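You operate a simulated robot arm through the tools that you are given. There is no shell and no other tool. Be economical: measure what you need, move in short steps, check, and stop when the job is done.

You are at the controls of a simulated two-armed robot. One attempt, no reset.

JOB
On the plant table top, fold the dish cloth in half.

Only the result counts: the job must be done as asked and must still hold three seconds after the hand-in. Knocking over, shifting, dropping, spilling or breaking anything else fails it. Flat cloth is picked up by pressing the open fingertips on it (5 to 10 N) and closing them slowly along it; thin cloth reads only 2 to 8 mm in the jaws.

ROBOT AND FRAMES
Two 7-joint arms with two-finger parallel grippers on one trunk, on a base that drives. Base frame: it is fixed to the floor where the robot stands at the start and does not move with it; the origin is under the middle of the robot, x ahead of it, y to its left, z up. Units: mm, rad, N and s.
The left shoulder is at the start at [70, 163, 1045], the right one opposite. Places, roughly: plant table top [500, -300, 800]. Payload 3.43 kg a hand.
The tool frame of a hand sits at the grasp point between the pads (the TCP): z along the fingers, y along the line on which they close. The tips reach 34 mm beyond it. The gripper opens to 128 mm. The fingers are 24 mm wide and 12 mm thick; the gripper's body (48 by 130 mm) begins 96 mm behind the TCP.
Orientation is that of the tool frame in the base frame, as a unit quaternion [x, y, z, w]. With the fingers straight down and closing along the base's y, the tool's x points along the base's -x, its y along +y and its z along -z.

CONTROLS
- The arms move only by the tool nudge_tool. It takes "left_plan", "right_plan" or both (then of equal length, played together; a hand with none holds still); each is one flat list of numbers, 7 for each row, row after row: the turn, a rotation vector about the tool's x, y, z in degrees, then the shift along the tool's x, y, z in mm, then the gripper command, from -1 (fully open) to 1 (shut), values between in proportion. In form: [ax, ay, az, tx, ty, tz, claw, ax, ay, az, tx, ty, tz, claw, ...]. A call has 1 to 20 rows; each row is the pose to reach, as a shift and turn from the pose commanded when the call began, along the tool's axes at that moment. Each row takes 0.2 s and may step no farther than 50 mm and 0.15 rad from the row before; otherwise, or with a gripper value out of range, the whole call is refused. A pose out of reach is approached as far as the arm can. The call stops where the force on the tool passes 40 N (or 10 N more than at its start, if that is more) or the arm is blocked; 0.2 s more then pass. The fingers move at their own pace (about 153 mm/s each) and stop on an object; they squeeze with about 37 N. The grip force told is the motor's: it shows also when the fingers shut on nothing. Time passes only in rows, and 0.2 s behind the last, so rows that repeat a pose let the fingers close. The reply holds the time, the measured pose of the TCP, the force on the tool along the base axes, the opening and the grip force, in the units named above and with some noise, with the torque about the TCP (base axes, N m) and any sound that the robot's microphone picked up, and new pictures: "views" is both (left out), scene, wrist or none (wrist: the cameras of the hands that moved).
- Cameras (640 x 400 px; columns grow to the right, rows downward): "scene" is now at [125.7, -5.9, 1250.2]; the picture's right is [-0.09, -1.00, 0.00], its down [-0.78, 0.07, -0.62] and it looks along [0.62, -0.06, -0.78] (base axes); focal length 269 px, centre (320, 200). "left" rides on the left gripper at [76, 11, -160] in its tool frame; the picture's right is [-0.15, 0.99, 0.00], its down [-0.88, -0.13, -0.46] and it looks along [-0.45, -0.07, 0.89] (tool axes); focal length 234 px, centre (320, 200). "right" rides on the right gripper at [76, -11, -160] in its tool frame; the picture's right is [0.15, 0.99, 0.00], its down [-0.88, 0.13, -0.46] and it looks along [-0.45, 0.07, 0.89] (tool axes); focal length 234 px, centre (320, 200). There is no depth. A picture from a camera that has moved, and an enlarged one, comes with that camera's place and axes in the base frame and with its lens.
- raise_lower(by): slides the trunk up (or, below 0, down) by that many mm; the arms and the scene camera ride with it, the base frame stays. It gives what a move gives, with no picture.
- drive_base(legs): drives the robot by 1 to 6 legs, each [ahead, left, turn to the left] in mm, mm and rad, along the robot's own axes; the way and the turn of a leg run together, so that a leg with both is an arc; at most 1500 mm and 3.142 rad a leg. The arms and the cameras ride along, it lands a little off, and it stops where it bumps. It gives what a move gives, and a new picture of the scene camera.
- pan_tilt(pan, tilt): turns the head with the scene camera to pan (to the left, within 1.501 rad either way) and tilt (down, from -0.506 to 1.204), counted from straight ahead of the robot. It gives what a move gives, and a new picture of the scene camera.
- close_up(camera, box): a new picture of the part [left, top, right, bottom] of that camera's present view, enlarged. The clock stands still meanwhile.
- sign_off(): hands the job in; it is judged then, once.

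Work in short steps. Places have to be worked out from the pictures, the camera data and where the tool is seen: move nearer, look again, correct. Check each grasp and each placing, and mend what went wrong. You have 120 turns and 260 pictures in all, those below and enlarged ones among them. Open the grippers and draw the arms clear of the work before you hand the job in, unless the task says otherwise; then end with one line.

The tools are called as name(argument=value, ...) on one line, values as JSON. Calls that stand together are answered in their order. nudge_tool: Moves the arms, as the interface text tells. Its arguments: {"type":"object","properties":{"left_plan":{"type":"array"},"right_plan":{"type":"array"},"views":{"type":"string","enum":["both","scene","wrist","none"]}},"required":[]} The other tools are called the same way: raise_lower (by) slides the trunk up or down; drive_base (legs) drives the base; pan_tilt (pan, tilt) turns the head that bears the scene camera; close_up (camera, box) takes an enlarged picture of a part of a camera's view; sign_off () hands the job in.

At the start:

```text
t: 0.0
left_tcp_pos: [552.2, 218.7, 952.6]
left_tool_rot: [0.0, 1.0, 0.0, 0.0]
left_ft_force: [-0.1, -0.1, 0.4]
left_torque: [0.0, 0.01, 0.02]
left_opening: 127.9
left_grasp_force: 0.1
right_tcp_pos: [492.7, -169.9, 924.8]
right_tool_rot: [0.0, 1.0, 0.0, 0.0]
right_ft_force: [0.4, 0.0, 0.3]
right_torque: [-0.03, 0.04, 0.01]
right_opening: 128.3
right_grasp_force: 0.0
trunk travel left (down, up): [-525.0, 415.0]
robot x, y, heading: [2.7, -1.1, -0.001]
head pan, tilt: [-0.091, 0.899]
```

scene: 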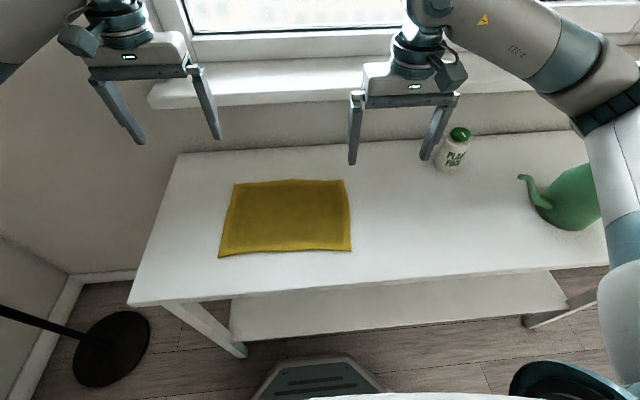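
right: 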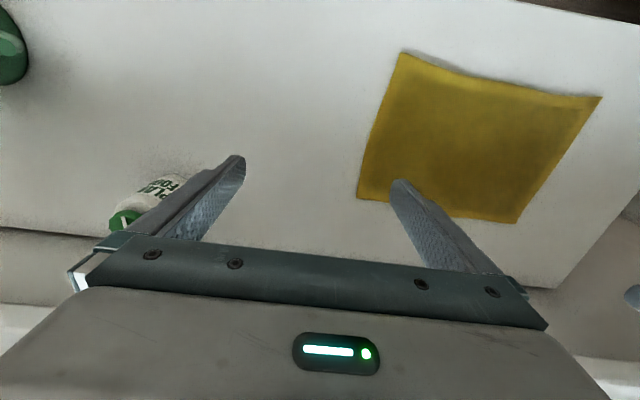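
left: 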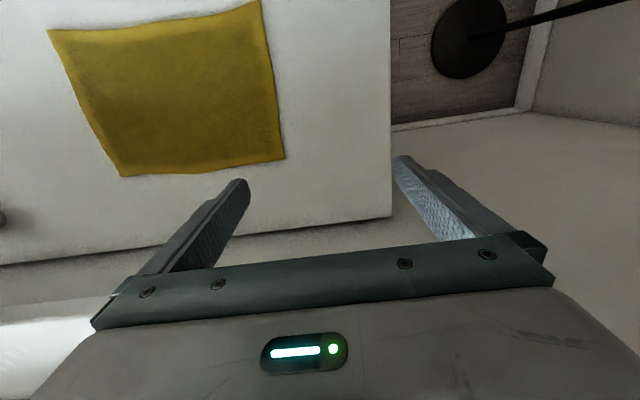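

The cloth spans roughly x 360–550, y −105…155, with its long sides along y. I plan to pinch both far corners, one per hand, and fold the far edge onto the near edge. The near edge is too close to reach, so I back up first.

drive_base(legs=[[-130, 0, 0]])

```text
t: 1.3
left_tcp_pos: [422.3, 217.4, 954.1]
left_tool_rot: [0.0, 1.0, -0.001, 0.0]
left_ft_force: [-0.2, 0.1, -0.1]
left_torque: [0.0, -0.04, -0.01]
left_opening: 128.0
left_grasp_force: 0.0
right_tcp_pos: [362.3, -170.9, 924.8]
right_tool_rot: [0.001, 1.0, 0.001, 0.0]
right_ft_force: [-1.0, -0.5, -0.3]
right_torque: [0.04, -0.04, 0.0]
right_opening: 128.0
right_grasp_force: 0.0
trunk travel left (down, up): [-525.0, 415.0]
robot x, y, heading: [-130.1, -0.2, 0.005]
head pan, tilt: [-0.091, 0.899]
camera scene: at [-5.2, -5.9, 1250.2], right [-0.09, -1.0, 0.0], down [-0.78, 0.07, -0.62], along [0.62, -0.06, -0.78], focal length 269 px, centre (320, 200)
```

scene: 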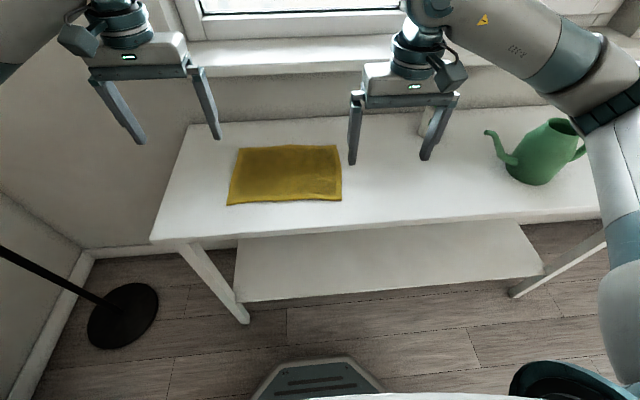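

Two-view triangulation puts the table at about z≈765 and the cloth at about x 380–575, y −105…165. I'll bring both hands above the far corners, with the jaws narrowed to about 35 mm.

nudge_tool(left_plan=[0, 0, 0, -23, -15, 17, 0.45, 0, 0, 0, -47, -30, 35, 0.45, 0, 0, 0, -70, -45, 52, 0.45, 0, 0, 0, -93, -60, 70, 0.45, 0, 0, 0, -117, -75, 87, 0.45, 0, 0, 0, -140, -89, 104, 0.45], right_plan=[0, 0, 0, -32, 16, 12, 0.45, 0, 0, 0, -64, 32, 25, 0.45, 0, 0, 0, -96, 48, 37, 0.45, 0, 0, 0, -128, 64, 50, 0.45, 0, 0, 0, -160, 80, 62, 0.45, 0, 0, 0, -191, 95, 75, 0.45])

```text
t: 2.7
left_tcp_pos: [566.1, 128.8, 848.9]
left_tool_rot: [0.001, 1.0, 0.0, -0.001]
left_ft_force: [-0.1, -0.5, 0.5]
left_torque: [0.0, 0.01, -0.01]
left_opening: 35.2
left_grasp_force: 0.1
right_tcp_pos: [557.1, -74.0, 848.7]
right_tool_rot: [0.0, 1.0, -0.001, -0.001]
right_ft_force: [-0.1, 0.5, -0.6]
right_torque: [-0.01, 0.0, 0.0]
right_opening: 35.2
right_grasp_force: 0.0
trunk travel left (down, up): [-525.0, 415.0]
robot x, y, heading: [-127.1, 1.4, -0.003]
head pan, tilt: [-0.091, 0.899]
camera scene: at [-2.7, -5.7, 1250.0], right [-0.09, -1.0, 0.0], down [-0.78, 0.07, -0.62], along [0.62, -0.06, -0.78], focal length 269 px, centre (320, 200)
camera right: at [481.0, -84.7, 1008.3], right [-0.14, 0.99, 0.0], down [0.88, 0.13, 0.45], along [0.45, 0.07, -0.89], focal length 234 px, centre (320, 200)
camera left: at [490.0, 139.4, 1008.3], right [0.15, 0.99, 0.0], down [0.88, -0.13, 0.45], along [0.45, -0.07, -0.89], focal length 234 px, centre (320, 200)
```

scene: 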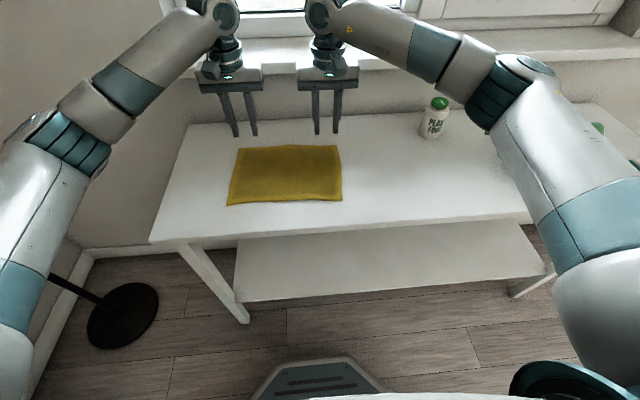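
right: 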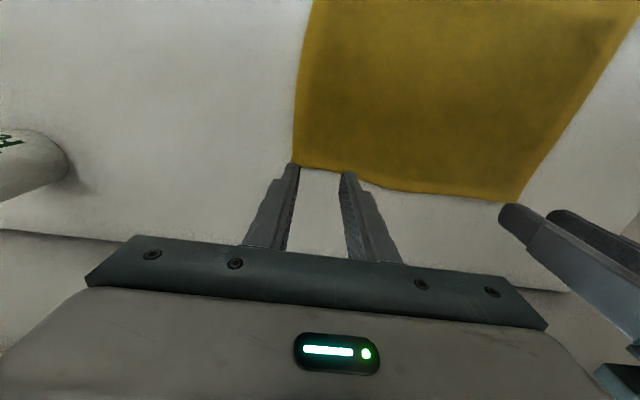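
left: 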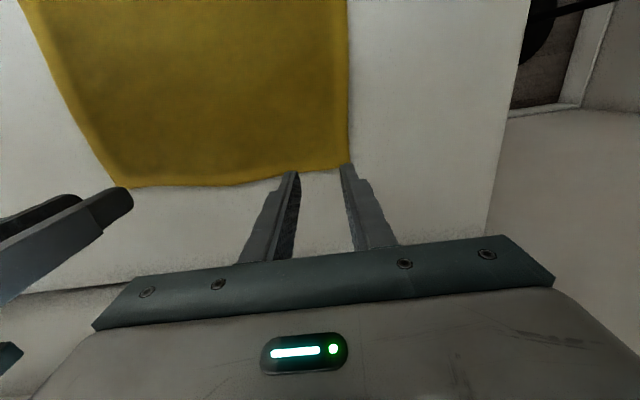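

From the wrist views the far corners are at about (574,159) and (562,−102). I'll shift slightly inward so both fingers sit on the cloth, and descend to just above it.

nudge_tool(left_plan=[0, 0, 0, 4, -2, 13, 0.45, 0, 0, 0, 8, -3, 26, 0.45, 0, 0, 0, 8, -3, 38, 0.45, 0, 0, 0, 8, -3, 41, 0.45], right_plan=[0, 0, 0, 4, 2, 13, 0.45, 0, 0, 0, 9, 4, 26, 0.45, 0, 0, 0, 9, 4, 38, 0.45, 0, 0, 0, 9, 4, 41, 0.45], views="wrist")

```text
t: 3.7
left_tcp_pos: [553.9, 125.8, 809.5]
left_tool_rot: [0.0, 1.0, 0.0, -0.001]
left_ft_force: [0.4, 0.5, -0.5]
left_torque: [0.0, 0.01, -0.01]
left_opening: 35.1
left_grasp_force: 0.0
right_tcp_pos: [544.9, -71.4, 809.5]
right_tool_rot: [0.001, 1.0, 0.0, 0.0]
right_ft_force: [0.8, -1.0, 0.2]
right_torque: [0.03, -0.01, 0.0]
right_opening: 35.2
right_grasp_force: 0.1
trunk travel left (down, up): [-525.0, 415.0]
robot x, y, heading: [-128.5, -2.9, -0.001]
head pan, tilt: [-0.091, 0.899]
camera right: at [469.1, -82.8, 968.8], right [-0.15, 0.99, 0.0], down [0.88, 0.13, 0.46], along [0.45, 0.07, -0.89], focal length 234 px, centre (320, 200)
camera left: at [479.3, 136.0, 968.6], right [0.15, 0.99, 0.0], down [0.88, -0.13, 0.45], along [0.45, -0.07, -0.89], focal length 234 px, centre (320, 200)
```

right: 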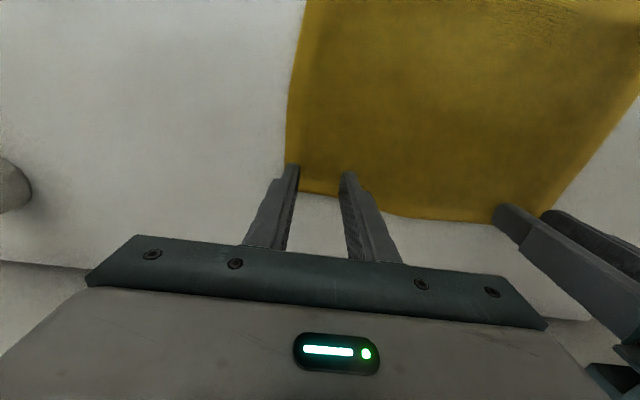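
left: 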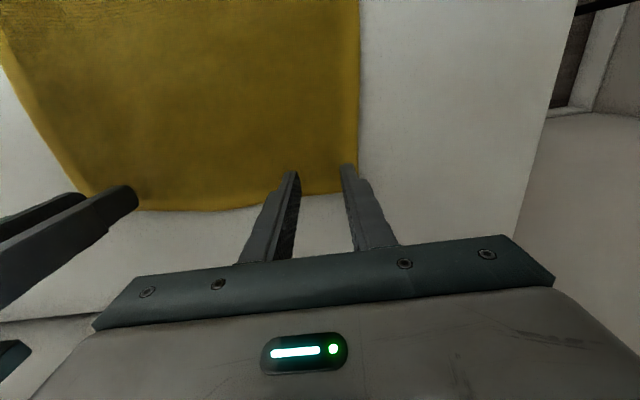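

Fingertips are over the cloth at the corners with no contact yet. I'll go down in small steps.

nudge_tool(left_plan=[0, 0, 0, 0, -3, 1.5, 0.45, 0, 0, 0, 0, -3, 3, 0.45, 0, 0, 0, 0, -3, 4.5, 0.45], right_plan=[0, 0, 0, 0, 3, 1.5, 0.45, 0, 0, 0, 0, 3, 3, 0.45, 0, 0, 0, 0, 3, 4.5, 0.45], views="none")

nudge_tool(left_plan=[0, 0, 0, 0, 0, 1, 0.45, 0, 0, 0, 0, 0, 2, 0.45, 0, 0, 0, 0, 0, 2, 0.45], right_plan=[0, 0, 0, 0, 0, 1, 0.45, 0, 0, 0, 0, 0, 2, 0.45, 0, 0, 0, 0, 0, 2, 0.45], views="none")

```text
t: 4.5
left_tcp_pos: [557.1, 122.6, 805.0]
left_tool_rot: [-0.001, 1.0, 0.0, -0.001]
left_ft_force: [0.5, -0.4, -0.5]
left_torque: [0.0, 0.01, 0.02]
left_opening: 35.2
left_grasp_force: 0.0
right_tcp_pos: [545.4, -69.3, 804.4]
right_tool_rot: [0.001, 1.0, 0.001, 0.0]
right_ft_force: [-0.5, 1.1, -0.3]
right_torque: [0.03, -0.01, 0.01]
right_opening: 35.3
right_grasp_force: 0.1
trunk travel left (down, up): [-525.0, 415.0]
robot x, y, heading: [-133.3, 1.2, -0.003]
head pan, tilt: [-0.091, 0.899]
```

```text
t: 5.3
left_tcp_pos: [555.4, 122.5, 802.8]
left_tool_rot: [0.0, 1.0, 0.0, -0.001]
left_ft_force: [-0.1, 0.1, -0.5]
left_torque: [-0.01, 0.01, 0.0]
left_opening: 35.3
left_grasp_force: 0.0
right_tcp_pos: [544.9, -68.5, 802.2]
right_tool_rot: [0.001, 1.0, 0.001, 0.0]
right_ft_force: [-0.8, -0.1, -0.6]
right_torque: [0.02, 0.03, 0.04]
right_opening: 35.1
right_grasp_force: 0.0
trunk travel left (down, up): [-525.0, 415.0]
robot x, y, heading: [-127.1, -3.2, -0.003]
head pan, tilt: [-0.091, 0.899]
```

No contact yet at tips z≈768, so I continue down slowly.

nudge_tool(left_plan=[0, 0, 0, 0, 0, 1, 0.45, 0, 0, 0, 0, 0, 2, 0.45, 0, 0, 0, 0, 0, 2, 0.45], right_plan=[0, 0, 0, 0, 0, 1, 0.45, 0, 0, 0, 0, 0, 2, 0.45, 0, 0, 0, 0, 0, 2, 0.45], views="none")

nudge_tool(left_plan=[0, 0, 0, 0, 0, 1, 0.45, 0, 0, 0, 0, 0, 1, 0.45], right_plan=[0, 0, 0, 0, 0, 1, 0.45, 0, 0, 0, 0, 0, 1, 0.45], views="none")

```text
t: 6.1
left_tcp_pos: [555.6, 122.8, 799.6]
left_tool_rot: [0.001, 1.0, 0.0, 0.001]
left_ft_force: [0.7, 0.4, -0.9]
left_torque: [-0.01, 0.03, -0.02]
left_opening: 35.3
left_grasp_force: 0.1
right_tcp_pos: [544.4, -68.6, 801.3]
right_tool_rot: [0.001, 1.0, 0.0, 0.0]
right_ft_force: [-0.4, 0.2, 0.0]
right_torque: [0.0, -0.01, 0.02]
right_opening: 35.3
right_grasp_force: 0.1
trunk travel left (down, up): [-525.0, 415.0]
robot x, y, heading: [-133.4, 0.7, -0.001]
head pan, tilt: [-0.091, 0.899]
```

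```text
t: 6.7
left_tcp_pos: [554.1, 123.4, 800.0]
left_tool_rot: [0.0, 1.0, 0.0, -0.001]
left_ft_force: [0.9, -0.3, 0.9]
left_torque: [-0.01, 0.0, -0.01]
left_opening: 35.2
left_grasp_force: 0.1
right_tcp_pos: [545.0, -68.6, 800.2]
right_tool_rot: [0.001, 1.0, 0.0, 0.0]
right_ft_force: [0.6, -0.5, -0.1]
right_torque: [-0.01, 0.0, 0.0]
right_opening: 35.2
right_grasp_force: 0.1
trunk travel left (down, up): [-525.0, 415.0]
robot x, y, heading: [-126.9, -0.3, 0.003]
head pan, tilt: [-0.091, 0.899]
```

nudge_tool(left_plan=[0, 0, 0, 0, 0, 1, 0.45, 0, 0, 0, 0, 0, 1.5, 0.45], right_plan=[0, 0, 0, 0, 0, 1, 0.45, 0, 0, 0, 0, 0, 1.5, 0.45], views="none")

nudge_tool(left_plan=[0, 0, 0, 0, 0, 1, 0.45, 0, 0, 0, 0, 0, 1.5, 0.45], right_plan=[0, 0, 0, 0, 0, 1, 0.45, 0, 0, 0, 0, 0, 1.5, 0.45], views="none")

```text
t: 7.3
left_tcp_pos: [555.1, 121.9, 797.5]
left_tool_rot: [0.0, 1.0, 0.001, 0.0]
left_ft_force: [-1.1, 0.0, 3.2]
left_torque: [-0.01, 0.04, 0.01]
left_opening: 35.3
left_grasp_force: 0.1
right_tcp_pos: [544.0, -69.8, 798.5]
right_tool_rot: [0.001, 1.0, 0.001, 0.0]
right_ft_force: [0.2, 0.1, 1.6]
right_torque: [0.0, -0.01, -0.01]
right_opening: 35.2
right_grasp_force: 0.0
trunk travel left (down, up): [-525.0, 415.0]
robot x, y, heading: [-131.3, -2.8, -0.0]
head pan, tilt: [-0.091, 0.899]
```

```text
t: 7.9
left_tcp_pos: [556.2, 122.9, 797.4]
left_tool_rot: [0.001, 1.0, 0.0, 0.001]
left_ft_force: [1.4, -1.0, 10.8]
left_torque: [-0.01, -0.01, -0.05]
left_opening: 35.3
left_grasp_force: 0.0
right_tcp_pos: [544.2, -68.5, 798.5]
right_tool_rot: [0.001, 1.0, -0.001, 0.001]
right_ft_force: [1.2, -0.2, 4.5]
right_torque: [0.0, -0.02, 0.0]
right_opening: 35.4
right_grasp_force: 0.2
trunk travel left (down, up): [-525.0, 415.0]
robot x, y, heading: [-128.5, 0.9, -0.0]
head pan, tilt: [-0.091, 0.899]
```

Both hands are in contact (left 10.8 N, right 4.5 N). I'll balance the forces and close the fingers slowly.

nudge_tool(left_plan=[0, 0, 0, 0, 0, -0.4, 0.45, 0, 0, 0, 0, 0, -0.4, 0.5, 0, 0, 0, 0, 0, -0.4, 0.55, 0, 0, 0, 0, 0, -0.4, 0.6, 0, 0, 0, 0, 0, -0.4, 0.65, 0, 0, 0, 0, 0, -0.4, 0.7, 0, 0, 0, 0, 0, -0.4, 0.75, 0, 0, 0, 0, 0, -0.4, 0.8, 0, 0, 0, 0, 0, -0.4, 0.85, 0, 0, 0, 0, 0, -0.4, 0.9, 0, 0, 0, 0, 0, -0.4, 0.95, 0, 0, 0, 0, 0, -0.4, 1, 0, 0, 0, 0, 0, -0.4, 1], right_plan=[0, 0, 0, 0, 0, 0.6, 0.45, 0, 0, 0, 0, 0, 0.6, 0.5, 0, 0, 0, 0, 0, 0.6, 0.55, 0, 0, 0, 0, 0, 0.6, 0.6, 0, 0, 0, 0, 0, 0.6, 0.65, 0, 0, 0, 0, 0, 0.6, 0.7, 0, 0, 0, 0, 0, 0.6, 0.75, 0, 0, 0, 0, 0, 0.6, 0.8, 0, 0, 0, 0, 0, 0.6, 0.85, 0, 0, 0, 0, 0, 0.6, 0.9, 0, 0, 0, 0, 0, 0.6, 0.95, 0, 0, 0, 0, 0, 0.6, 1, 0, 0, 0, 0, 0, 0.6, 1])

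```text
t: 10.7
left_tcp_pos: [554.0, 122.5, 797.8]
left_tool_rot: [0.0, 1.0, -0.001, 0.0]
left_ft_force: [-0.4, -5.5, 6.7]
left_torque: [-0.22, 0.02, -0.07]
left_opening: 2.8
left_grasp_force: 36.8
right_tcp_pos: [543.5, -69.2, 797.5]
right_tool_rot: [0.002, 1.0, 0.0, 0.002]
right_ft_force: [0.9, 6.2, 8.1]
right_torque: [0.19, 0.0, -0.01]
right_opening: 3.8
right_grasp_force: 37.1
trunk travel left (down, up): [-525.0, 415.0]
robot x, y, heading: [-127.2, 0.7, 0.001]
head pan, tilt: [-0.091, 0.899]
camera scene: at [-6.0, -6.1, 1250.4], right [-0.09, -1.0, 0.0], down [-0.78, 0.07, -0.62], along [0.62, -0.06, -0.78], focal length 269 px, centre (320, 200)
camera right: at [466.5, -80.3, 956.7], right [-0.15, 0.99, 0.0], down [0.88, 0.13, 0.46], along [0.45, 0.07, -0.89], focal length 234 px, centre (320, 200)
camera left: at [478.0, 132.9, 956.7], right [0.15, 0.99, 0.0], down [0.88, -0.13, 0.46], along [0.45, -0.07, -0.89], focal length 234 px, centre (320, 200)
```

scene: 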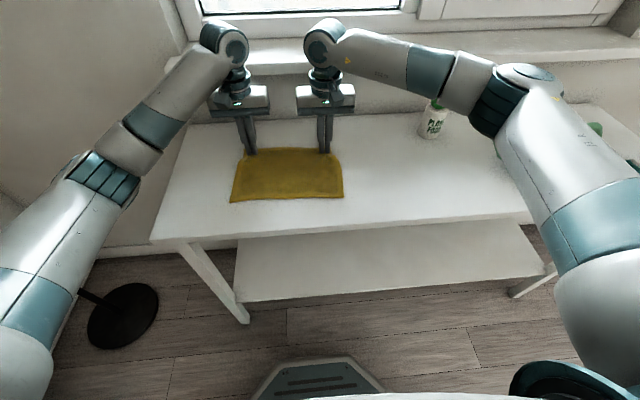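
right: 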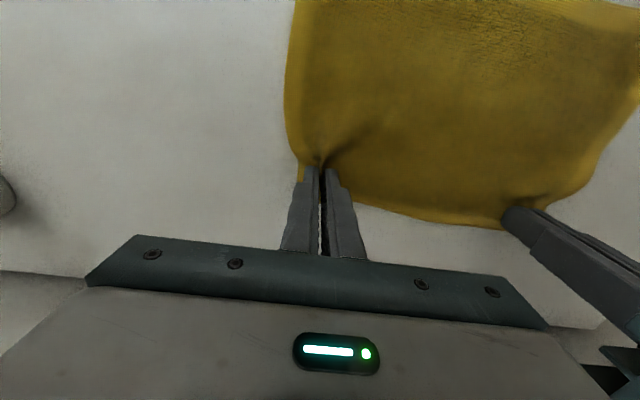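
left: 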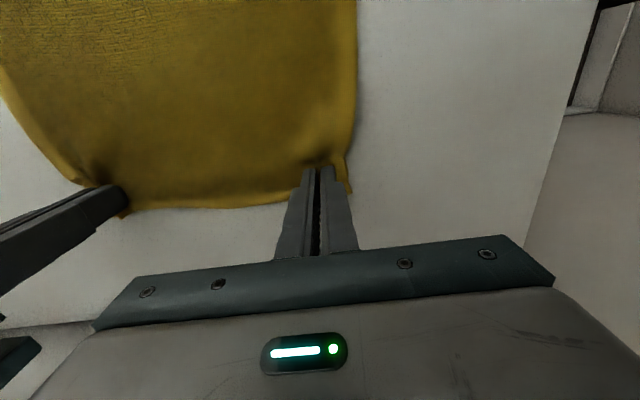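

Both grips hold, but about 20–30 mm of cloth lies past the grip line and would fold back on placing. I'll release gently, lift, and back up a little more so I can regrip right at the far edge and tilt the hands during the fold.

nudge_tool(left_plan=[0, 0, 0, 0, 0, 0, 0.8, 0, 0, 0, 0, 0, 0, 0.6, 0, 0, 0, 0, 0, -1, 0.5, 0, 0, 0, 0, 0, -8, 0.5, 0, 0, 0, 0, 0, -30, 0.5], right_plan=[0, 0, 0, 0, 0, 0, 0.8, 0, 0, 0, 0, 0, 0, 0.6, 0, 0, 0, 0, 0, -1, 0.5, 0, 0, 0, 0, 0, -8, 0.5, 0, 0, 0, 0, 0, -30, 0.5], views="none")

drive_base(legs=[[-80, 0, 0]])

```text
t: 11.9
left_tcp_pos: [554.6, 122.2, 826.6]
left_tool_rot: [-0.001, 1.0, 0.0, 0.0]
left_ft_force: [-0.5, 0.4, -0.4]
left_torque: [0.0, -0.03, -0.02]
left_opening: 32.0
left_grasp_force: 0.1
right_tcp_pos: [544.0, -69.0, 825.4]
right_tool_rot: [0.001, 1.0, -0.001, 0.0]
right_ft_force: [1.0, -0.1, -0.5]
right_torque: [0.03, -0.05, -0.01]
right_opening: 31.9
right_grasp_force: 0.0
trunk travel left (down, up): [-525.0, 415.0]
robot x, y, heading: [-132.4, 0.2, 0.003]
head pan, tilt: [-0.091, 0.899]
```

```text
t: 12.9
left_tcp_pos: [476.2, 121.0, 827.2]
left_tool_rot: [0.001, 1.0, 0.0, 0.0]
left_ft_force: [0.0, 0.2, 0.4]
left_torque: [0.0, 0.01, -0.01]
left_opening: 32.2
left_grasp_force: 0.1
right_tcp_pos: [464.3, -69.2, 824.9]
right_tool_rot: [0.002, 1.0, 0.0, 0.0]
right_ft_force: [-0.5, 0.5, -0.6]
right_torque: [0.01, -0.07, -0.03]
right_opening: 32.0
right_grasp_force: 0.0
trunk travel left (down, up): [-525.0, 415.0]
robot x, y, heading: [-208.9, -1.4, -0.0]
head pan, tilt: [-0.091, 0.899]
camera scene: at [-84.6, -6.0, 1250.3], right [-0.09, -1.0, 0.0], down [-0.78, 0.07, -0.62], along [0.62, -0.06, -0.78], focal length 269 px, centre (320, 200)
```

scene: 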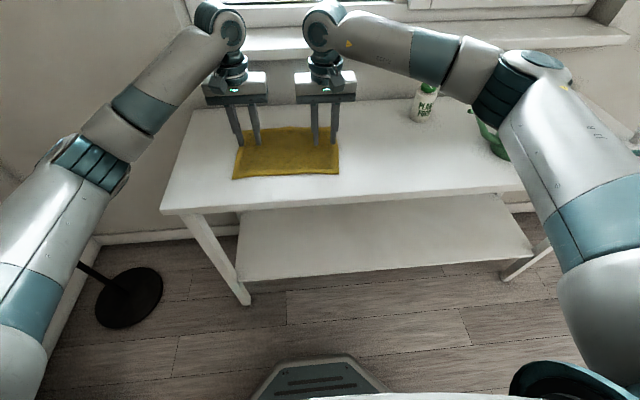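

Next, both hands move out above the far edge to look at it closely.

nudge_tool(left_plan=[0, 0, 0, -33, 2, 0, 0.55, 0, 0, 0, -66, 4, 0, 0.55, 0, 0, 0, -99, 6, 2, 0.55, 0, 0, 0, -99, 6, 2, 0.55], right_plan=[0, 0, 0, -33, -1, 0, 0.55, 0, 0, 0, -66, -3, 0, 0.55, 0, 0, 0, -99, -4, 0, 0.55, 0, 0, 0, -99, -4, 0, 0.55], views="wrist")

```text
t: 13.9
left_tcp_pos: [574.5, 127.0, 826.3]
left_tool_rot: [0.002, 1.0, -0.001, 0.0]
left_ft_force: [-0.3, -0.2, 0.3]
left_torque: [0.02, 0.04, -0.01]
left_opening: 28.7
left_grasp_force: 0.2
right_tcp_pos: [563.9, -73.7, 825.4]
right_tool_rot: [0.001, 1.0, 0.0, 0.0]
right_ft_force: [0.1, 0.9, 0.2]
right_torque: [-0.01, -0.02, -0.02]
right_opening: 28.7
right_grasp_force: 0.0
trunk travel left (down, up): [-525.0, 415.0]
robot x, y, heading: [-207.2, 1.8, -0.001]
head pan, tilt: [-0.091, 0.899]
camera right: at [488.1, -85.3, 985.2], right [-0.14, 0.99, 0.0], down [0.88, 0.13, 0.46], along [0.45, 0.07, -0.89], focal length 234 px, centre (320, 200)
camera left: at [498.1, 137.6, 984.8], right [0.15, 0.99, 0.0], down [0.88, -0.13, 0.46], along [0.45, -0.07, -0.89], focal length 234 px, centre (320, 200)
```

right: 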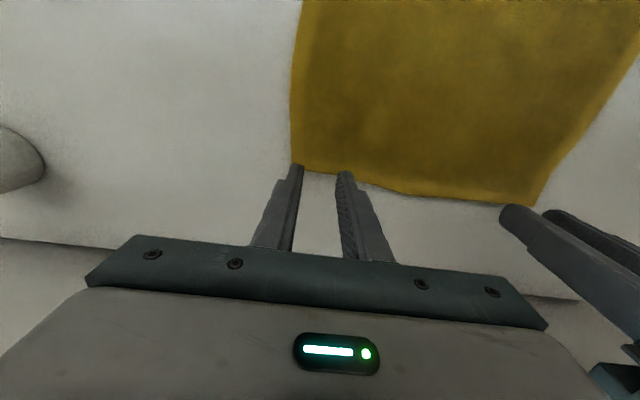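
left: 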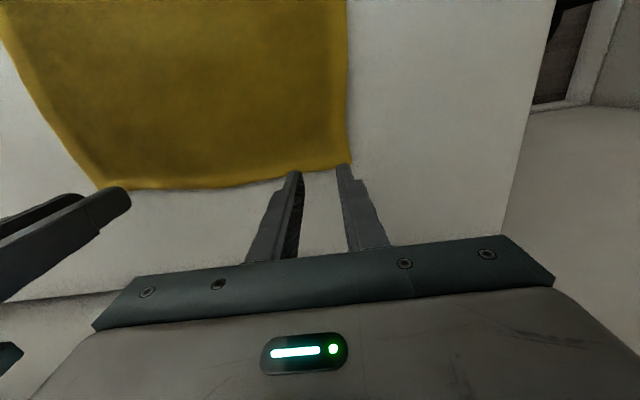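

The fingers will overlap the edge by about 10–12 mm. I'll nudge outward by 2–4 mm and descend to contact.

nudge_tool(left_plan=[0, 0, 0, -2, 0, 10, 0.55, 0, 0, 0, -2, 0, 20, 0.55, 0, 0, 0, -2, 0, 27, 0.55, 0, 0, 0, -2, 0, 28, 0.55, 0, 0, 0, -2, 0, 28, 0.55], right_plan=[0, 0, 0, -4, 0, 10, 0.55, 0, 0, 0, -4, 0, 20, 0.55, 0, 0, 0, -4, 0, 26, 0.55, 0, 0, 0, -4, 0, 27, 0.55, 0, 0, 0, -4, 0, 27, 0.55], views="wrist")

```text
t: 15.1
left_tcp_pos: [576.5, 127.4, 796.7]
left_tool_rot: [0.001, 1.0, 0.0, 0.0]
left_ft_force: [1.1, 0.4, 3.2]
left_torque: [0.0, 0.01, 0.02]
left_opening: 28.7
left_grasp_force: 0.0
right_tcp_pos: [567.6, -73.3, 798.7]
right_tool_rot: [0.002, 1.0, 0.0, 0.0]
right_ft_force: [0.6, -0.3, 1.1]
right_torque: [0.02, 0.02, 0.0]
right_opening: 29.1
right_grasp_force: 0.0
trunk travel left (down, up): [-525.0, 415.0]
robot x, y, heading: [-212.9, -3.9, -0.004]
head pan, tilt: [-0.091, 0.899]
camera right: at [491.4, -85.1, 958.1], right [-0.14, 0.99, 0.0], down [0.88, 0.13, 0.46], along [0.45, 0.07, -0.89], focal length 234 px, centre (320, 200)
camera left: at [500.6, 137.2, 956.9], right [0.15, 0.99, 0.0], down [0.88, -0.13, 0.46], along [0.45, -0.07, -0.89], focal length 234 px, centre (320, 200)
```

right: 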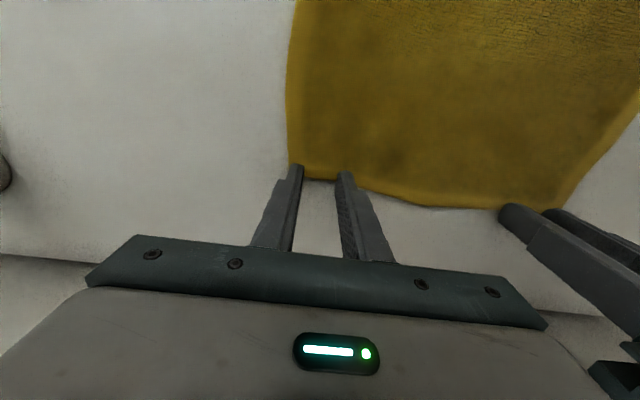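
left: 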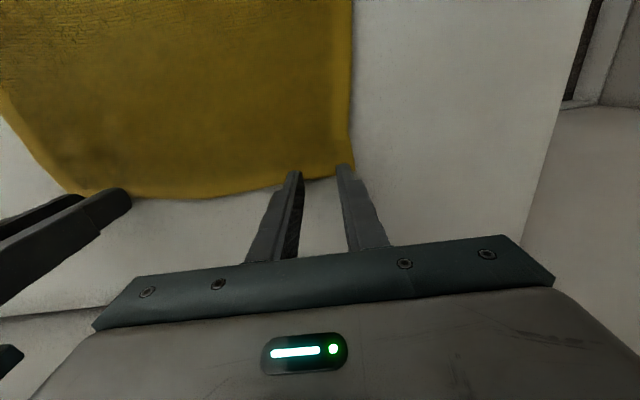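

Light contact, well placed at the edge. I press a little more and close slowly.

nudge_tool(left_plan=[0, 0, 0, 0, 0, 0.8, 0.55, 0, 0, 0, 0, 0, 0.8, 0.6, 0, 0, 0, 0, 0, 0.8, 0.65, 0, 0, 0, 0, 0, 0.8, 0.7, 0, 0, 0, 0, 0, 0.8, 0.75, 0, 0, 0, 0, 0, 0.8, 0.8, 0, 0, 0, 0, 0, 0.8, 0.85, 0, 0, 0, 0, 0, 0.8, 0.9, 0, 0, 0, 0, 0, 0.8, 0.95, 0, 0, 0, 0, 0, 0.8, 1, 0, 0, 0, 0, 0, 0.8, 1], right_plan=[0, 0, 0, 0, 0, 1.7, 0.55, 0, 0, 0, 0, 0, 1.7, 0.6, 0, 0, 0, 0, 0, 1.7, 0.65, 0, 0, 0, 0, 0, 1.7, 0.7, 0, 0, 0, 0, 0, 1.7, 0.75, 0, 0, 0, 0, 0, 1.7, 0.8, 0, 0, 0, 0, 0, 1.7, 0.85, 0, 0, 0, 0, 0, 1.7, 0.9, 0, 0, 0, 0, 0, 1.7, 0.95, 0, 0, 0, 0, 0, 1.7, 1, 0, 0, 0, 0, 0, 1.7, 1], views="wrist")

```text
t: 17.5
left_tcp_pos: [576.5, 125.8, 797.8]
left_tool_rot: [0.002, 1.0, 0.0, 0.0]
left_ft_force: [0.5, -7.6, 6.9]
left_torque: [-0.21, 0.04, 0.1]
left_opening: 3.3
left_grasp_force: 36.7
right_tcp_pos: [567.5, -73.4, 797.7]
right_tool_rot: [0.001, 1.0, 0.0, 0.0]
right_ft_force: [-0.1, 7.9, 4.3]
right_torque: [0.24, 0.03, 0.0]
right_opening: 3.2
right_grasp_force: 36.3
trunk travel left (down, up): [-525.0, 415.0]
robot x, y, heading: [-208.9, -0.7, -0.005]
head pan, tilt: [-0.091, 0.899]
camera right: at [490.8, -84.6, 957.0], right [-0.14, 0.99, 0.0], down [0.88, 0.13, 0.46], along [0.45, 0.07, -0.89], focal length 234 px, centre (320, 200)
camera left: at [500.0, 136.7, 956.5], right [0.15, 0.99, 0.0], down [0.88, -0.13, 0.46], along [0.45, -0.07, -0.89], focal length 234 px, centre (320, 200)
```

right: 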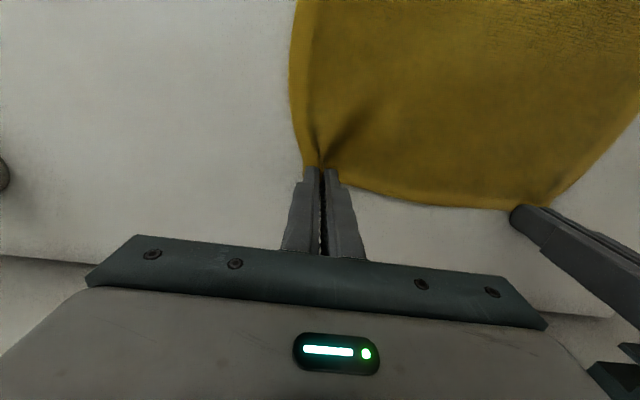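
left: 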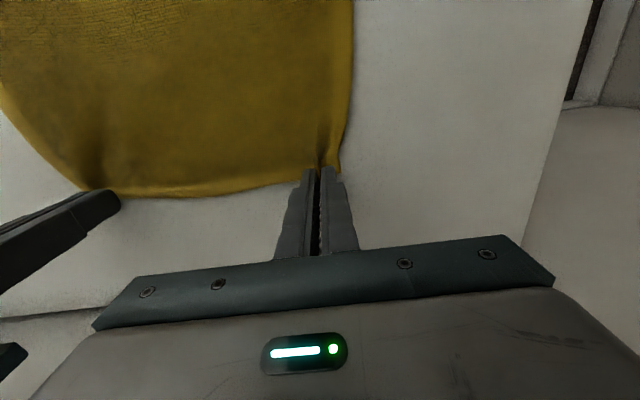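

Both corners are pinched right at the edge (about 3 mm in the jaws). Now the first half of the fold arc: up and toward the robot, tilting the fingers forward with the flap.

nudge_tool(left_plan=[0, -4, 0, 4.7, 0.5, -17.9, 1, 0, -8.5, 0, 14, 1, -34.6, 1, 0, -13, 0, 27.4, 2, -49.4, 1, 0, -17, 0, 42.9, 2.5, -60.7, 1, 0, -21.5, 0, 62.5, 3, -69.5, 1, 0, -26, 0, 83.9, 3.5, -74.6, 1, 0, -30, 0, 106, 4, -75.4, 1], right_plan=[0, -4, 0, 4.7, 0.5, -17.9, 1, 0, -8.5, 0, 14, 1, -34.6, 1, 0, -13, 0, 27.4, 2, -49.4, 1, 0, -17, 0, 42.9, 2.5, -60.7, 1, 0, -21.5, 0, 62.5, 3, -69.5, 1, 0, -26, 0, 83.9, 3.5, -74.6, 1, 0, -30, 0, 106, 4, -75.4, 1])

```text
t: 19.1
left_tcp_pos: [469.4, 132.6, 871.7]
left_tool_rot: [0.001, 0.966, -0.001, 0.258]
left_ft_force: [-0.6, -8.8, 0.5]
left_torque: [-0.33, -0.02, -0.04]
left_opening: 3.1
left_grasp_force: 36.7
right_tcp_pos: [459.9, -70.5, 873.0]
right_tool_rot: [0.001, 0.966, 0.0, 0.26]
right_ft_force: [-1.0, 9.6, 0.1]
right_torque: [0.26, 0.02, 0.14]
right_opening: 3.2
right_grasp_force: 36.5
trunk travel left (down, up): [-525.0, 415.0]
robot x, y, heading: [-206.6, -3.4, -0.002]
head pan, tilt: [-0.091, 0.899]
camera scene: at [-84.3, -5.7, 1250.3], right [-0.09, -1.0, 0.0], down [-0.78, 0.07, -0.62], along [0.62, -0.06, -0.78], focal length 269 px, centre (320, 200)
camera right: at [314.6, -80.2, 972.2], right [-0.12, 0.99, -0.07], down [0.53, 0.13, 0.84], along [0.84, 0.07, -0.54], focal length 234 px, centre (320, 200)
camera left: at [322.7, 143.1, 971.5], right [0.13, 0.99, 0.07], down [0.53, -0.13, 0.84], along [0.84, -0.07, -0.55], focal length 234 px, centre (320, 200)
```

scene: 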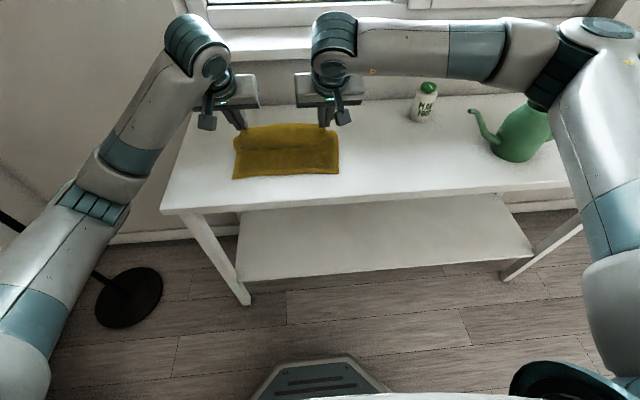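
right: 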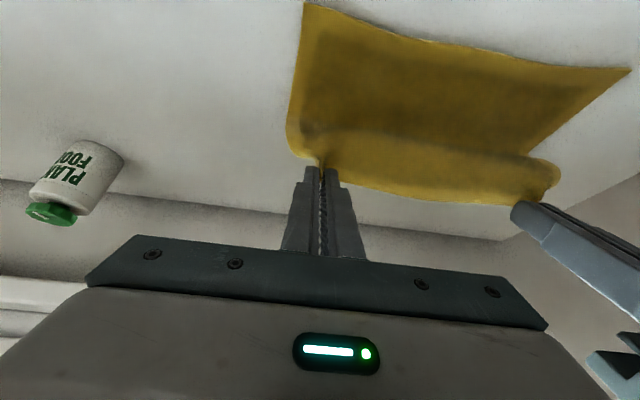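
left: 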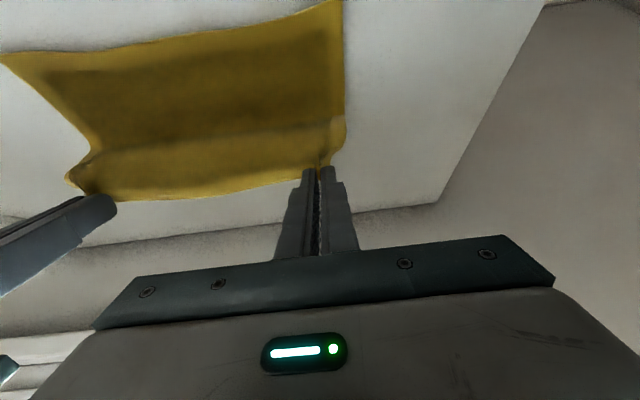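

The flap is lifting cleanly with both grips holding. Now the second half of the arc, ending just above the near edge with the fingers tilted 60°.

nudge_tool(left_plan=[0, -4, 0, 20.8, 0.5, -8, 1, 0, -8.5, 0, 43, 1, -12, 1, 0, -13, 0, 64.8, 1.5, -12.2, 1, 0, -17.5, 0, 86, 2, -7.3, 1, 0, -22, 0, 103.2, 3, -0.9, 1, 0, -26, 0, 114.1, 3.5, 3.1, 1, 0, -30, 0, 120.7, 4, 6.2, 1], right_plan=[0, -4, 0, 20.8, 0.5, -8, 1, 0, -8.5, 0, 43, 1, -12, 1, 0, -13, 0, 64.8, 1.5, -12.2, 1, 0, -17.5, 0, 86, 2, -7.3, 1, 0, -22, 0, 103.2, 3, -0.9, 1, 0, -26, 0, 114.1, 3.5, 3.1, 1, 0, -30, 0, 120.7, 4, 6.2, 1])

```text
t: 20.7
left_tcp_pos: [369.8, 135.6, 805.2]
left_tool_rot: [0.001, 0.866, -0.001, 0.5]
left_ft_force: [-0.7, -10.1, 1.1]
left_torque: [-0.24, 0.0, -0.29]
left_opening: 3.2
left_grasp_force: 36.8
right_tcp_pos: [361.5, -64.8, 806.4]
right_tool_rot: [0.002, 0.866, -0.001, 0.5]
right_ft_force: [0.2, 10.2, 0.6]
right_torque: [0.18, 0.05, 0.25]
right_opening: 3.0
right_grasp_force: 37.1
trunk travel left (down, up): [-525.0, 415.0]
robot x, y, heading: [-209.8, -5.0, 0.002]
head pan, tilt: [-0.091, 0.899]
camera scene: at [-83.6, -5.7, 1250.3], right [-0.09, -1.0, 0.0], down [-0.78, 0.07, -0.62], along [0.62, -0.06, -0.78], focal length 269 px, centre (320, 200)
camera right: at [183.9, -76.2, 819.9], right [-0.07, 0.99, -0.13], down [0.05, 0.13, 0.99], along [1.0, 0.06, -0.05], focal length 234 px, centre (320, 200)
camera left: at [193.9, 147.0, 819.9], right [0.07, 0.99, 0.13], down [0.05, -0.13, 0.99], along [1.0, -0.07, -0.05], focal length 234 px, centre (320, 200)
```

scene: 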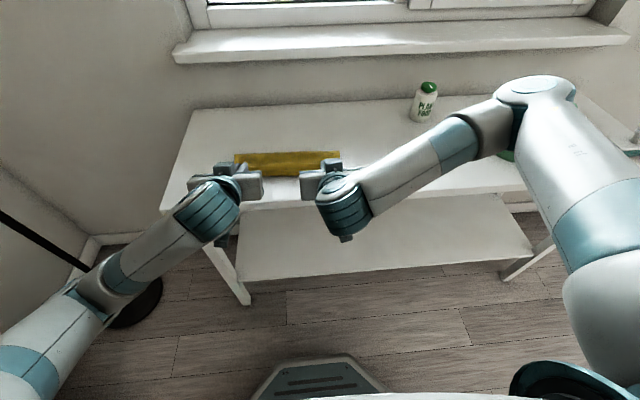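
right: 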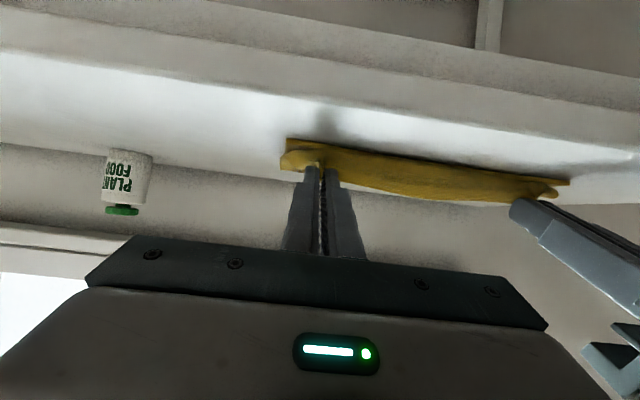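
left: 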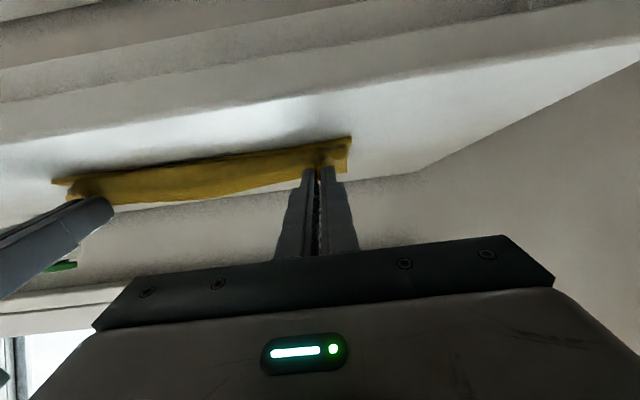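

Arm tolerated the tilt well and the flap is above the near edge. I'll tilt further to about 80°, keeping the tips in place, so the held edge points up and outward before lowering.

nudge_tool(left_plan=[0, -7, 0, 4.6, 0, 1, 1, 0, -14, 0, 9.2, 0, 2, 1, 0, -20, 0, 13.8, 0, 3.1, 1, 0, -20, 0, 13.8, 0, 3.1, 1], right_plan=[0, -7, 0, 4.6, 0, 1, 1, 0, -14, 0, 9.2, 0, 2, 1, 0, -20, 0, 13.8, 0, 3.1, 1, 0, -20, 0, 13.8, 0, 3.1, 1])

```text
t: 21.7
left_tcp_pos: [365.7, 136.2, 792.0]
left_tool_rot: [0.001, 0.766, 0.0, 0.643]
left_ft_force: [-0.1, -5.0, 1.0]
left_torque: [-0.1, -0.02, -0.18]
left_opening: 3.1
left_grasp_force: 36.7
right_tcp_pos: [355.6, -60.3, 795.7]
right_tool_rot: [0.003, 0.767, -0.003, 0.642]
right_ft_force: [0.5, 4.9, -0.5]
right_torque: [-0.01, 0.03, 0.17]
right_opening: 3.3
right_grasp_force: 37.2
right hand out of reach, approached as far as the arm can: row 3, 4
trunk travel left (down, up): [-525.0, 415.0]
robot x, y, heading: [-210.1, -2.8, -0.001]
head pan, tilt: [-0.091, 0.899]
camera scene: at [-83.5, -6.3, 1250.2], right [-0.09, -1.0, 0.0], down [-0.78, 0.07, -0.62], along [0.62, -0.06, -0.78], focal length 269 px, centre (320, 200)
camera right: at [184.4, -71.7, 749.0], right [-0.02, 0.99, -0.15], down [-0.29, 0.13, 0.95], along [0.96, 0.06, 0.29], focal length 234 px, centre (320, 200)
camera left: at [195.4, 146.3, 745.0], right [0.03, 0.99, 0.15], down [-0.3, -0.13, 0.95], along [0.95, -0.07, 0.29], focal length 234 px, centre (320, 200)
```

scene: 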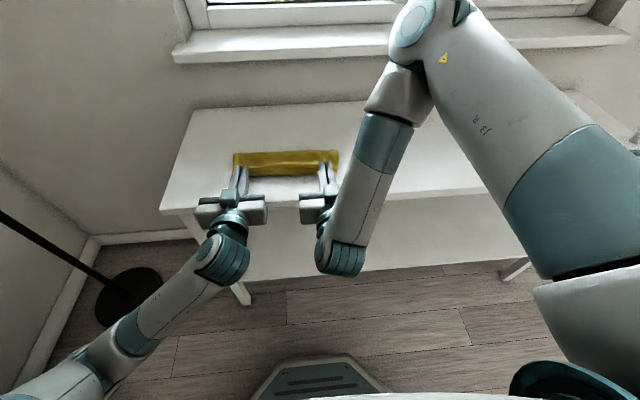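
right: 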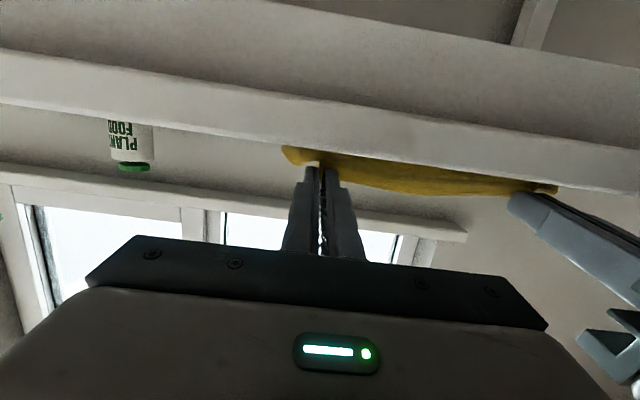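
left: 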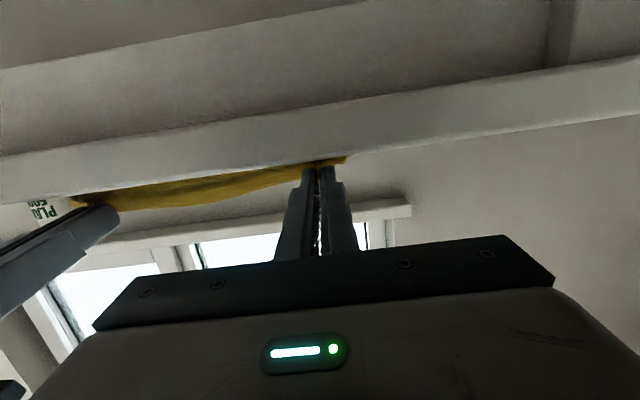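

The right arm is at its limit. I'll take a close look at the cloth.

close_up(camera="scene", box=[200, 120, 380, 232])

```text
3.56 times, centred on (290, 176) of scene
camera zoom: at [-83.5, -6.3, 1250.2], right [-0.09, -1.0, 0.0], down [-0.78, 0.07, -0.62], along [0.62, -0.06, -0.78], focal length 956 px, centre (427, 285)
```

zoom: 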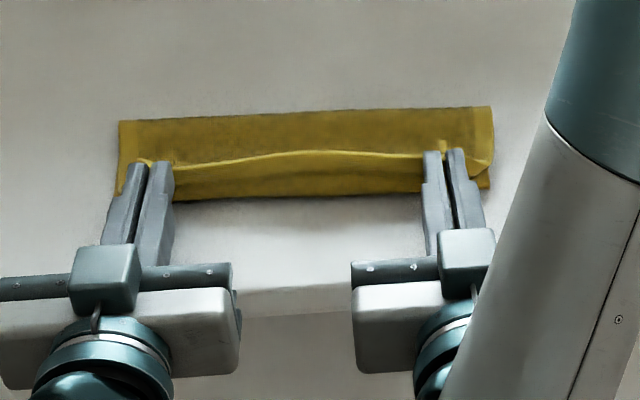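

The fold is positioned well and the flap edge stands up over the near edge. I'll back the tilt off a little (to about 72°) and lower the tips onto the lower layer.

nudge_tool(left_plan=[0, 4, 0, 1.5, 0, 0.3, 1, 0, 8, 0, 3, 0, 0.5, 1, 0, 8, 0, 3, 0, 0.5, 1], right_plan=[0, 4, 0, 2, 0, 0, 1, 0, 8, 0, 4, 0, 0.1, 1, 0, 8, 0, 4, 0, 0.1, 1], views="scene")

close_up(camera="scene", box=[200, 120, 380, 232])

```text
t: 22.5
left_tcp_pos: [365.8, 135.9, 791.2]
left_tool_rot: [0.0, 0.808, 0.0, 0.589]
left_ft_force: [3.3, -3.2, 10.5]
left_torque: [-0.1, -0.37, -0.12]
left_opening: 3.1
left_grasp_force: 37.0
right_tcp_pos: [354.7, -61.7, 791.4]
right_tool_rot: [0.001, 0.809, -0.001, 0.588]
right_ft_force: [1.0, 3.7, 2.1]
right_torque: [0.02, -0.12, 0.11]
right_opening: 3.1
right_grasp_force: 36.6
trunk travel left (down, up): [-525.0, 415.0]
robot x, y, heading: [-212.1, -1.2, -0.001]
head pan, tilt: [-0.091, 0.899]
camera scene: at [-84.4, -6.1, 1250.5], right [-0.09, -1.0, 0.0], down [-0.78, 0.07, -0.62], along [0.62, -0.06, -0.78], focal length 269 px, centre (320, 200)
```

scene: 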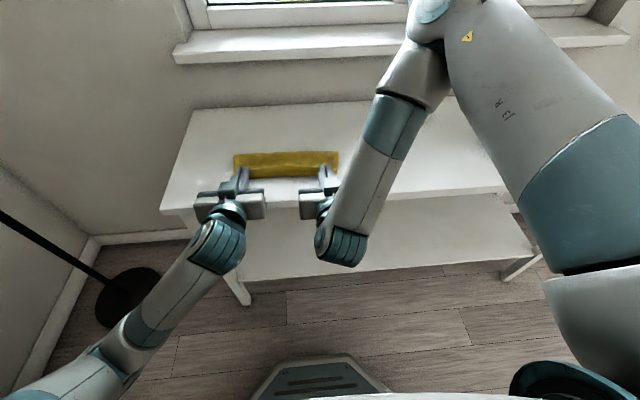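

```text
3.56 times, centred on (290, 176) of scene
camera zoom: at [-84.4, -6.1, 1250.5], right [-0.09, -1.0, 0.0], down [-0.78, 0.07, -0.62], along [0.62, -0.06, -0.78], focal length 956 px, centre (427, 285)
```

zoom: 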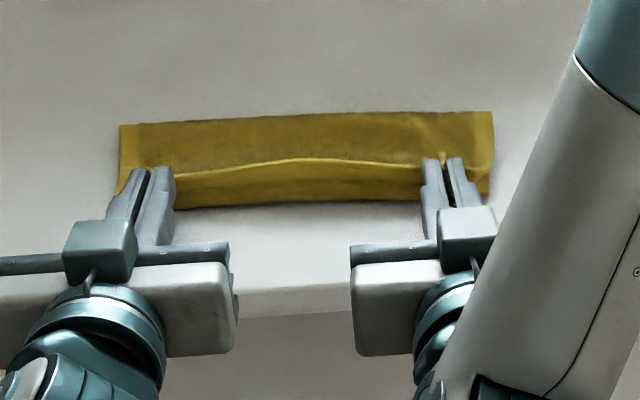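

Left tip touches the lower layer; the flap edge is still some 10 mm short of the near edge on the left. I'll pull toward the near edge a bit before releasing.

nudge_tool(left_plan=[0, 0, 0, 1, 1, -5, 1, 0, 0, 0, 2.1, 2, -9.8, 1, 0, 0, 0, 2.1, 2, -9.8, 1], right_plan=[0, 0, 0, 1.2, -2, -3, 1, 0, 0, 0, 2.5, -3, -5, 1, 0, 0, 0, 2.5, -3, -5, 1], views="none")

close_up(camera="scene", box=[220, 130, 350, 211])

```text
t: 23.3
left_tcp_pos: [354.7, 137.8, 792.0]
left_tool_rot: [0.001, 0.808, 0.0, 0.589]
left_ft_force: [2.7, -10.2, 8.5]
left_torque: [-0.22, -0.33, -0.26]
left_opening: 3.1
left_grasp_force: 37.2
right_tcp_pos: [349.0, -63.7, 791.2]
right_tool_rot: [0.0, 0.809, 0.0, 0.588]
right_ft_force: [1.3, 9.9, 4.1]
right_torque: [0.12, -0.18, 0.34]
right_opening: 3.2
right_grasp_force: 37.3
trunk travel left (down, up): [-525.0, 415.0]
robot x, y, heading: [-210.0, 0.0, -0.004]
head pan, tilt: [-0.091, 0.899]
```

```text
4.92 times, centred on (285, 170) of scene
camera zoom: at [-84.6, -6.2, 1250.3], right [-0.09, -1.0, 0.0], down [-0.78, 0.07, -0.62], along [0.62, -0.06, -0.78], focal length 1323 px, centre (492, 345)
```

zoom: 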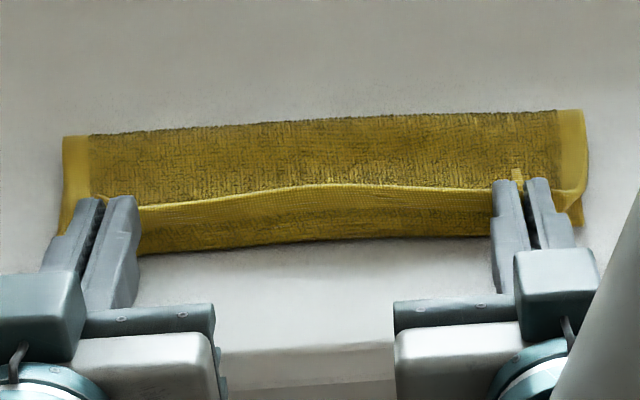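

The flap edge stands up right over the near edge. I release gently and draw the fingers straight back.

nudge_tool(left_plan=[0, 0, 0, 0, 0, 0, 0.9, 0, 0, 0, 0, 0, 0, 0.75, 0, 0, 0, 0, 0, 0, 0.65, 0, 0, 0, 0, 0, -8, 0.65, 0, 0, 0, 0, 0, -18, 0.65, 0, 0, 0, 0, 0, -40, 0.65, 0, 0, 0, 0, 0, -70, 0.65], right_plan=[0, 0, 0, 0, 0, 0, 0.9, 0, 0, 0, 0, 0, 0, 0.75, 0, 0, 0, 0, 0, 0, 0.65, 0, 0, 0, 0, 0, -8, 0.65, 0, 0, 0, 0, 0, -18, 0.65, 0, 0, 0, 0, 0, -40, 0.65, 0, 0, 0, 0, 0, -70, 0.65], views="scene")

close_up(camera="scene", box=[220, 130, 350, 211])

```text
t: 24.9
left_tcp_pos: [313.2, 126.5, 793.3]
left_tool_rot: [-0.001, 0.809, 0.0, 0.588]
left_ft_force: [-0.4, 0.4, -0.5]
left_torque: [-0.02, -0.01, -0.02]
left_opening: 22.4
left_grasp_force: 0.1
left hand out of reach, approached as far as the arm can: row 6, 7
right_tcp_pos: [282.7, -60.0, 812.3]
right_tool_rot: [0.001, 0.809, -0.002, 0.588]
right_ft_force: [-0.7, -0.7, 0.3]
right_torque: [-0.03, -0.04, -0.03]
right_opening: 22.4
right_grasp_force: 0.2
trunk travel left (down, up): [-525.0, 415.0]
robot x, y, heading: [-207.9, 0.9, 0.0]
head pan, tilt: [-0.091, 0.899]
camera scene: at [-85.2, -3.7, 1250.3], right [-0.09, -1.0, 0.0], down [-0.78, 0.07, -0.62], along [0.62, -0.06, -0.78], focal length 269 px, centre (320, 200)
```

scene: 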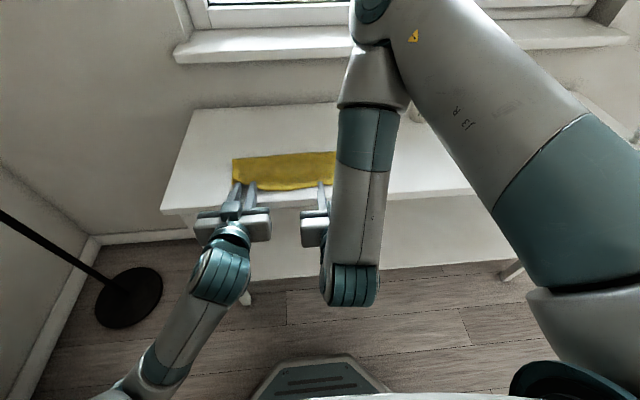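

```text
4.92 times, centred on (285, 170) of scene
camera zoom: at [-85.2, -3.7, 1250.3], right [-0.09, -1.0, 0.0], down [-0.78, 0.07, -0.62], along [0.62, -0.06, -0.78], focal length 1323 px, centre (492, 345)
```

zoom: 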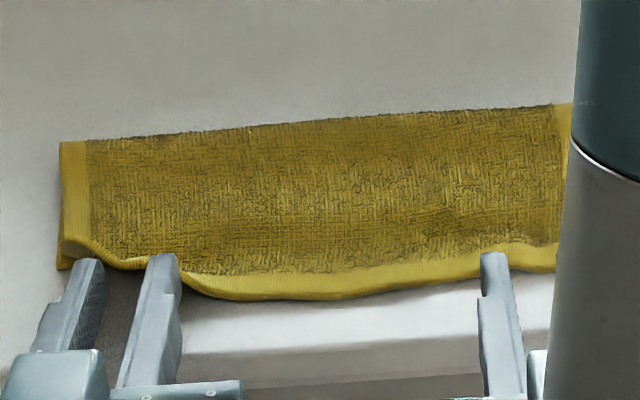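

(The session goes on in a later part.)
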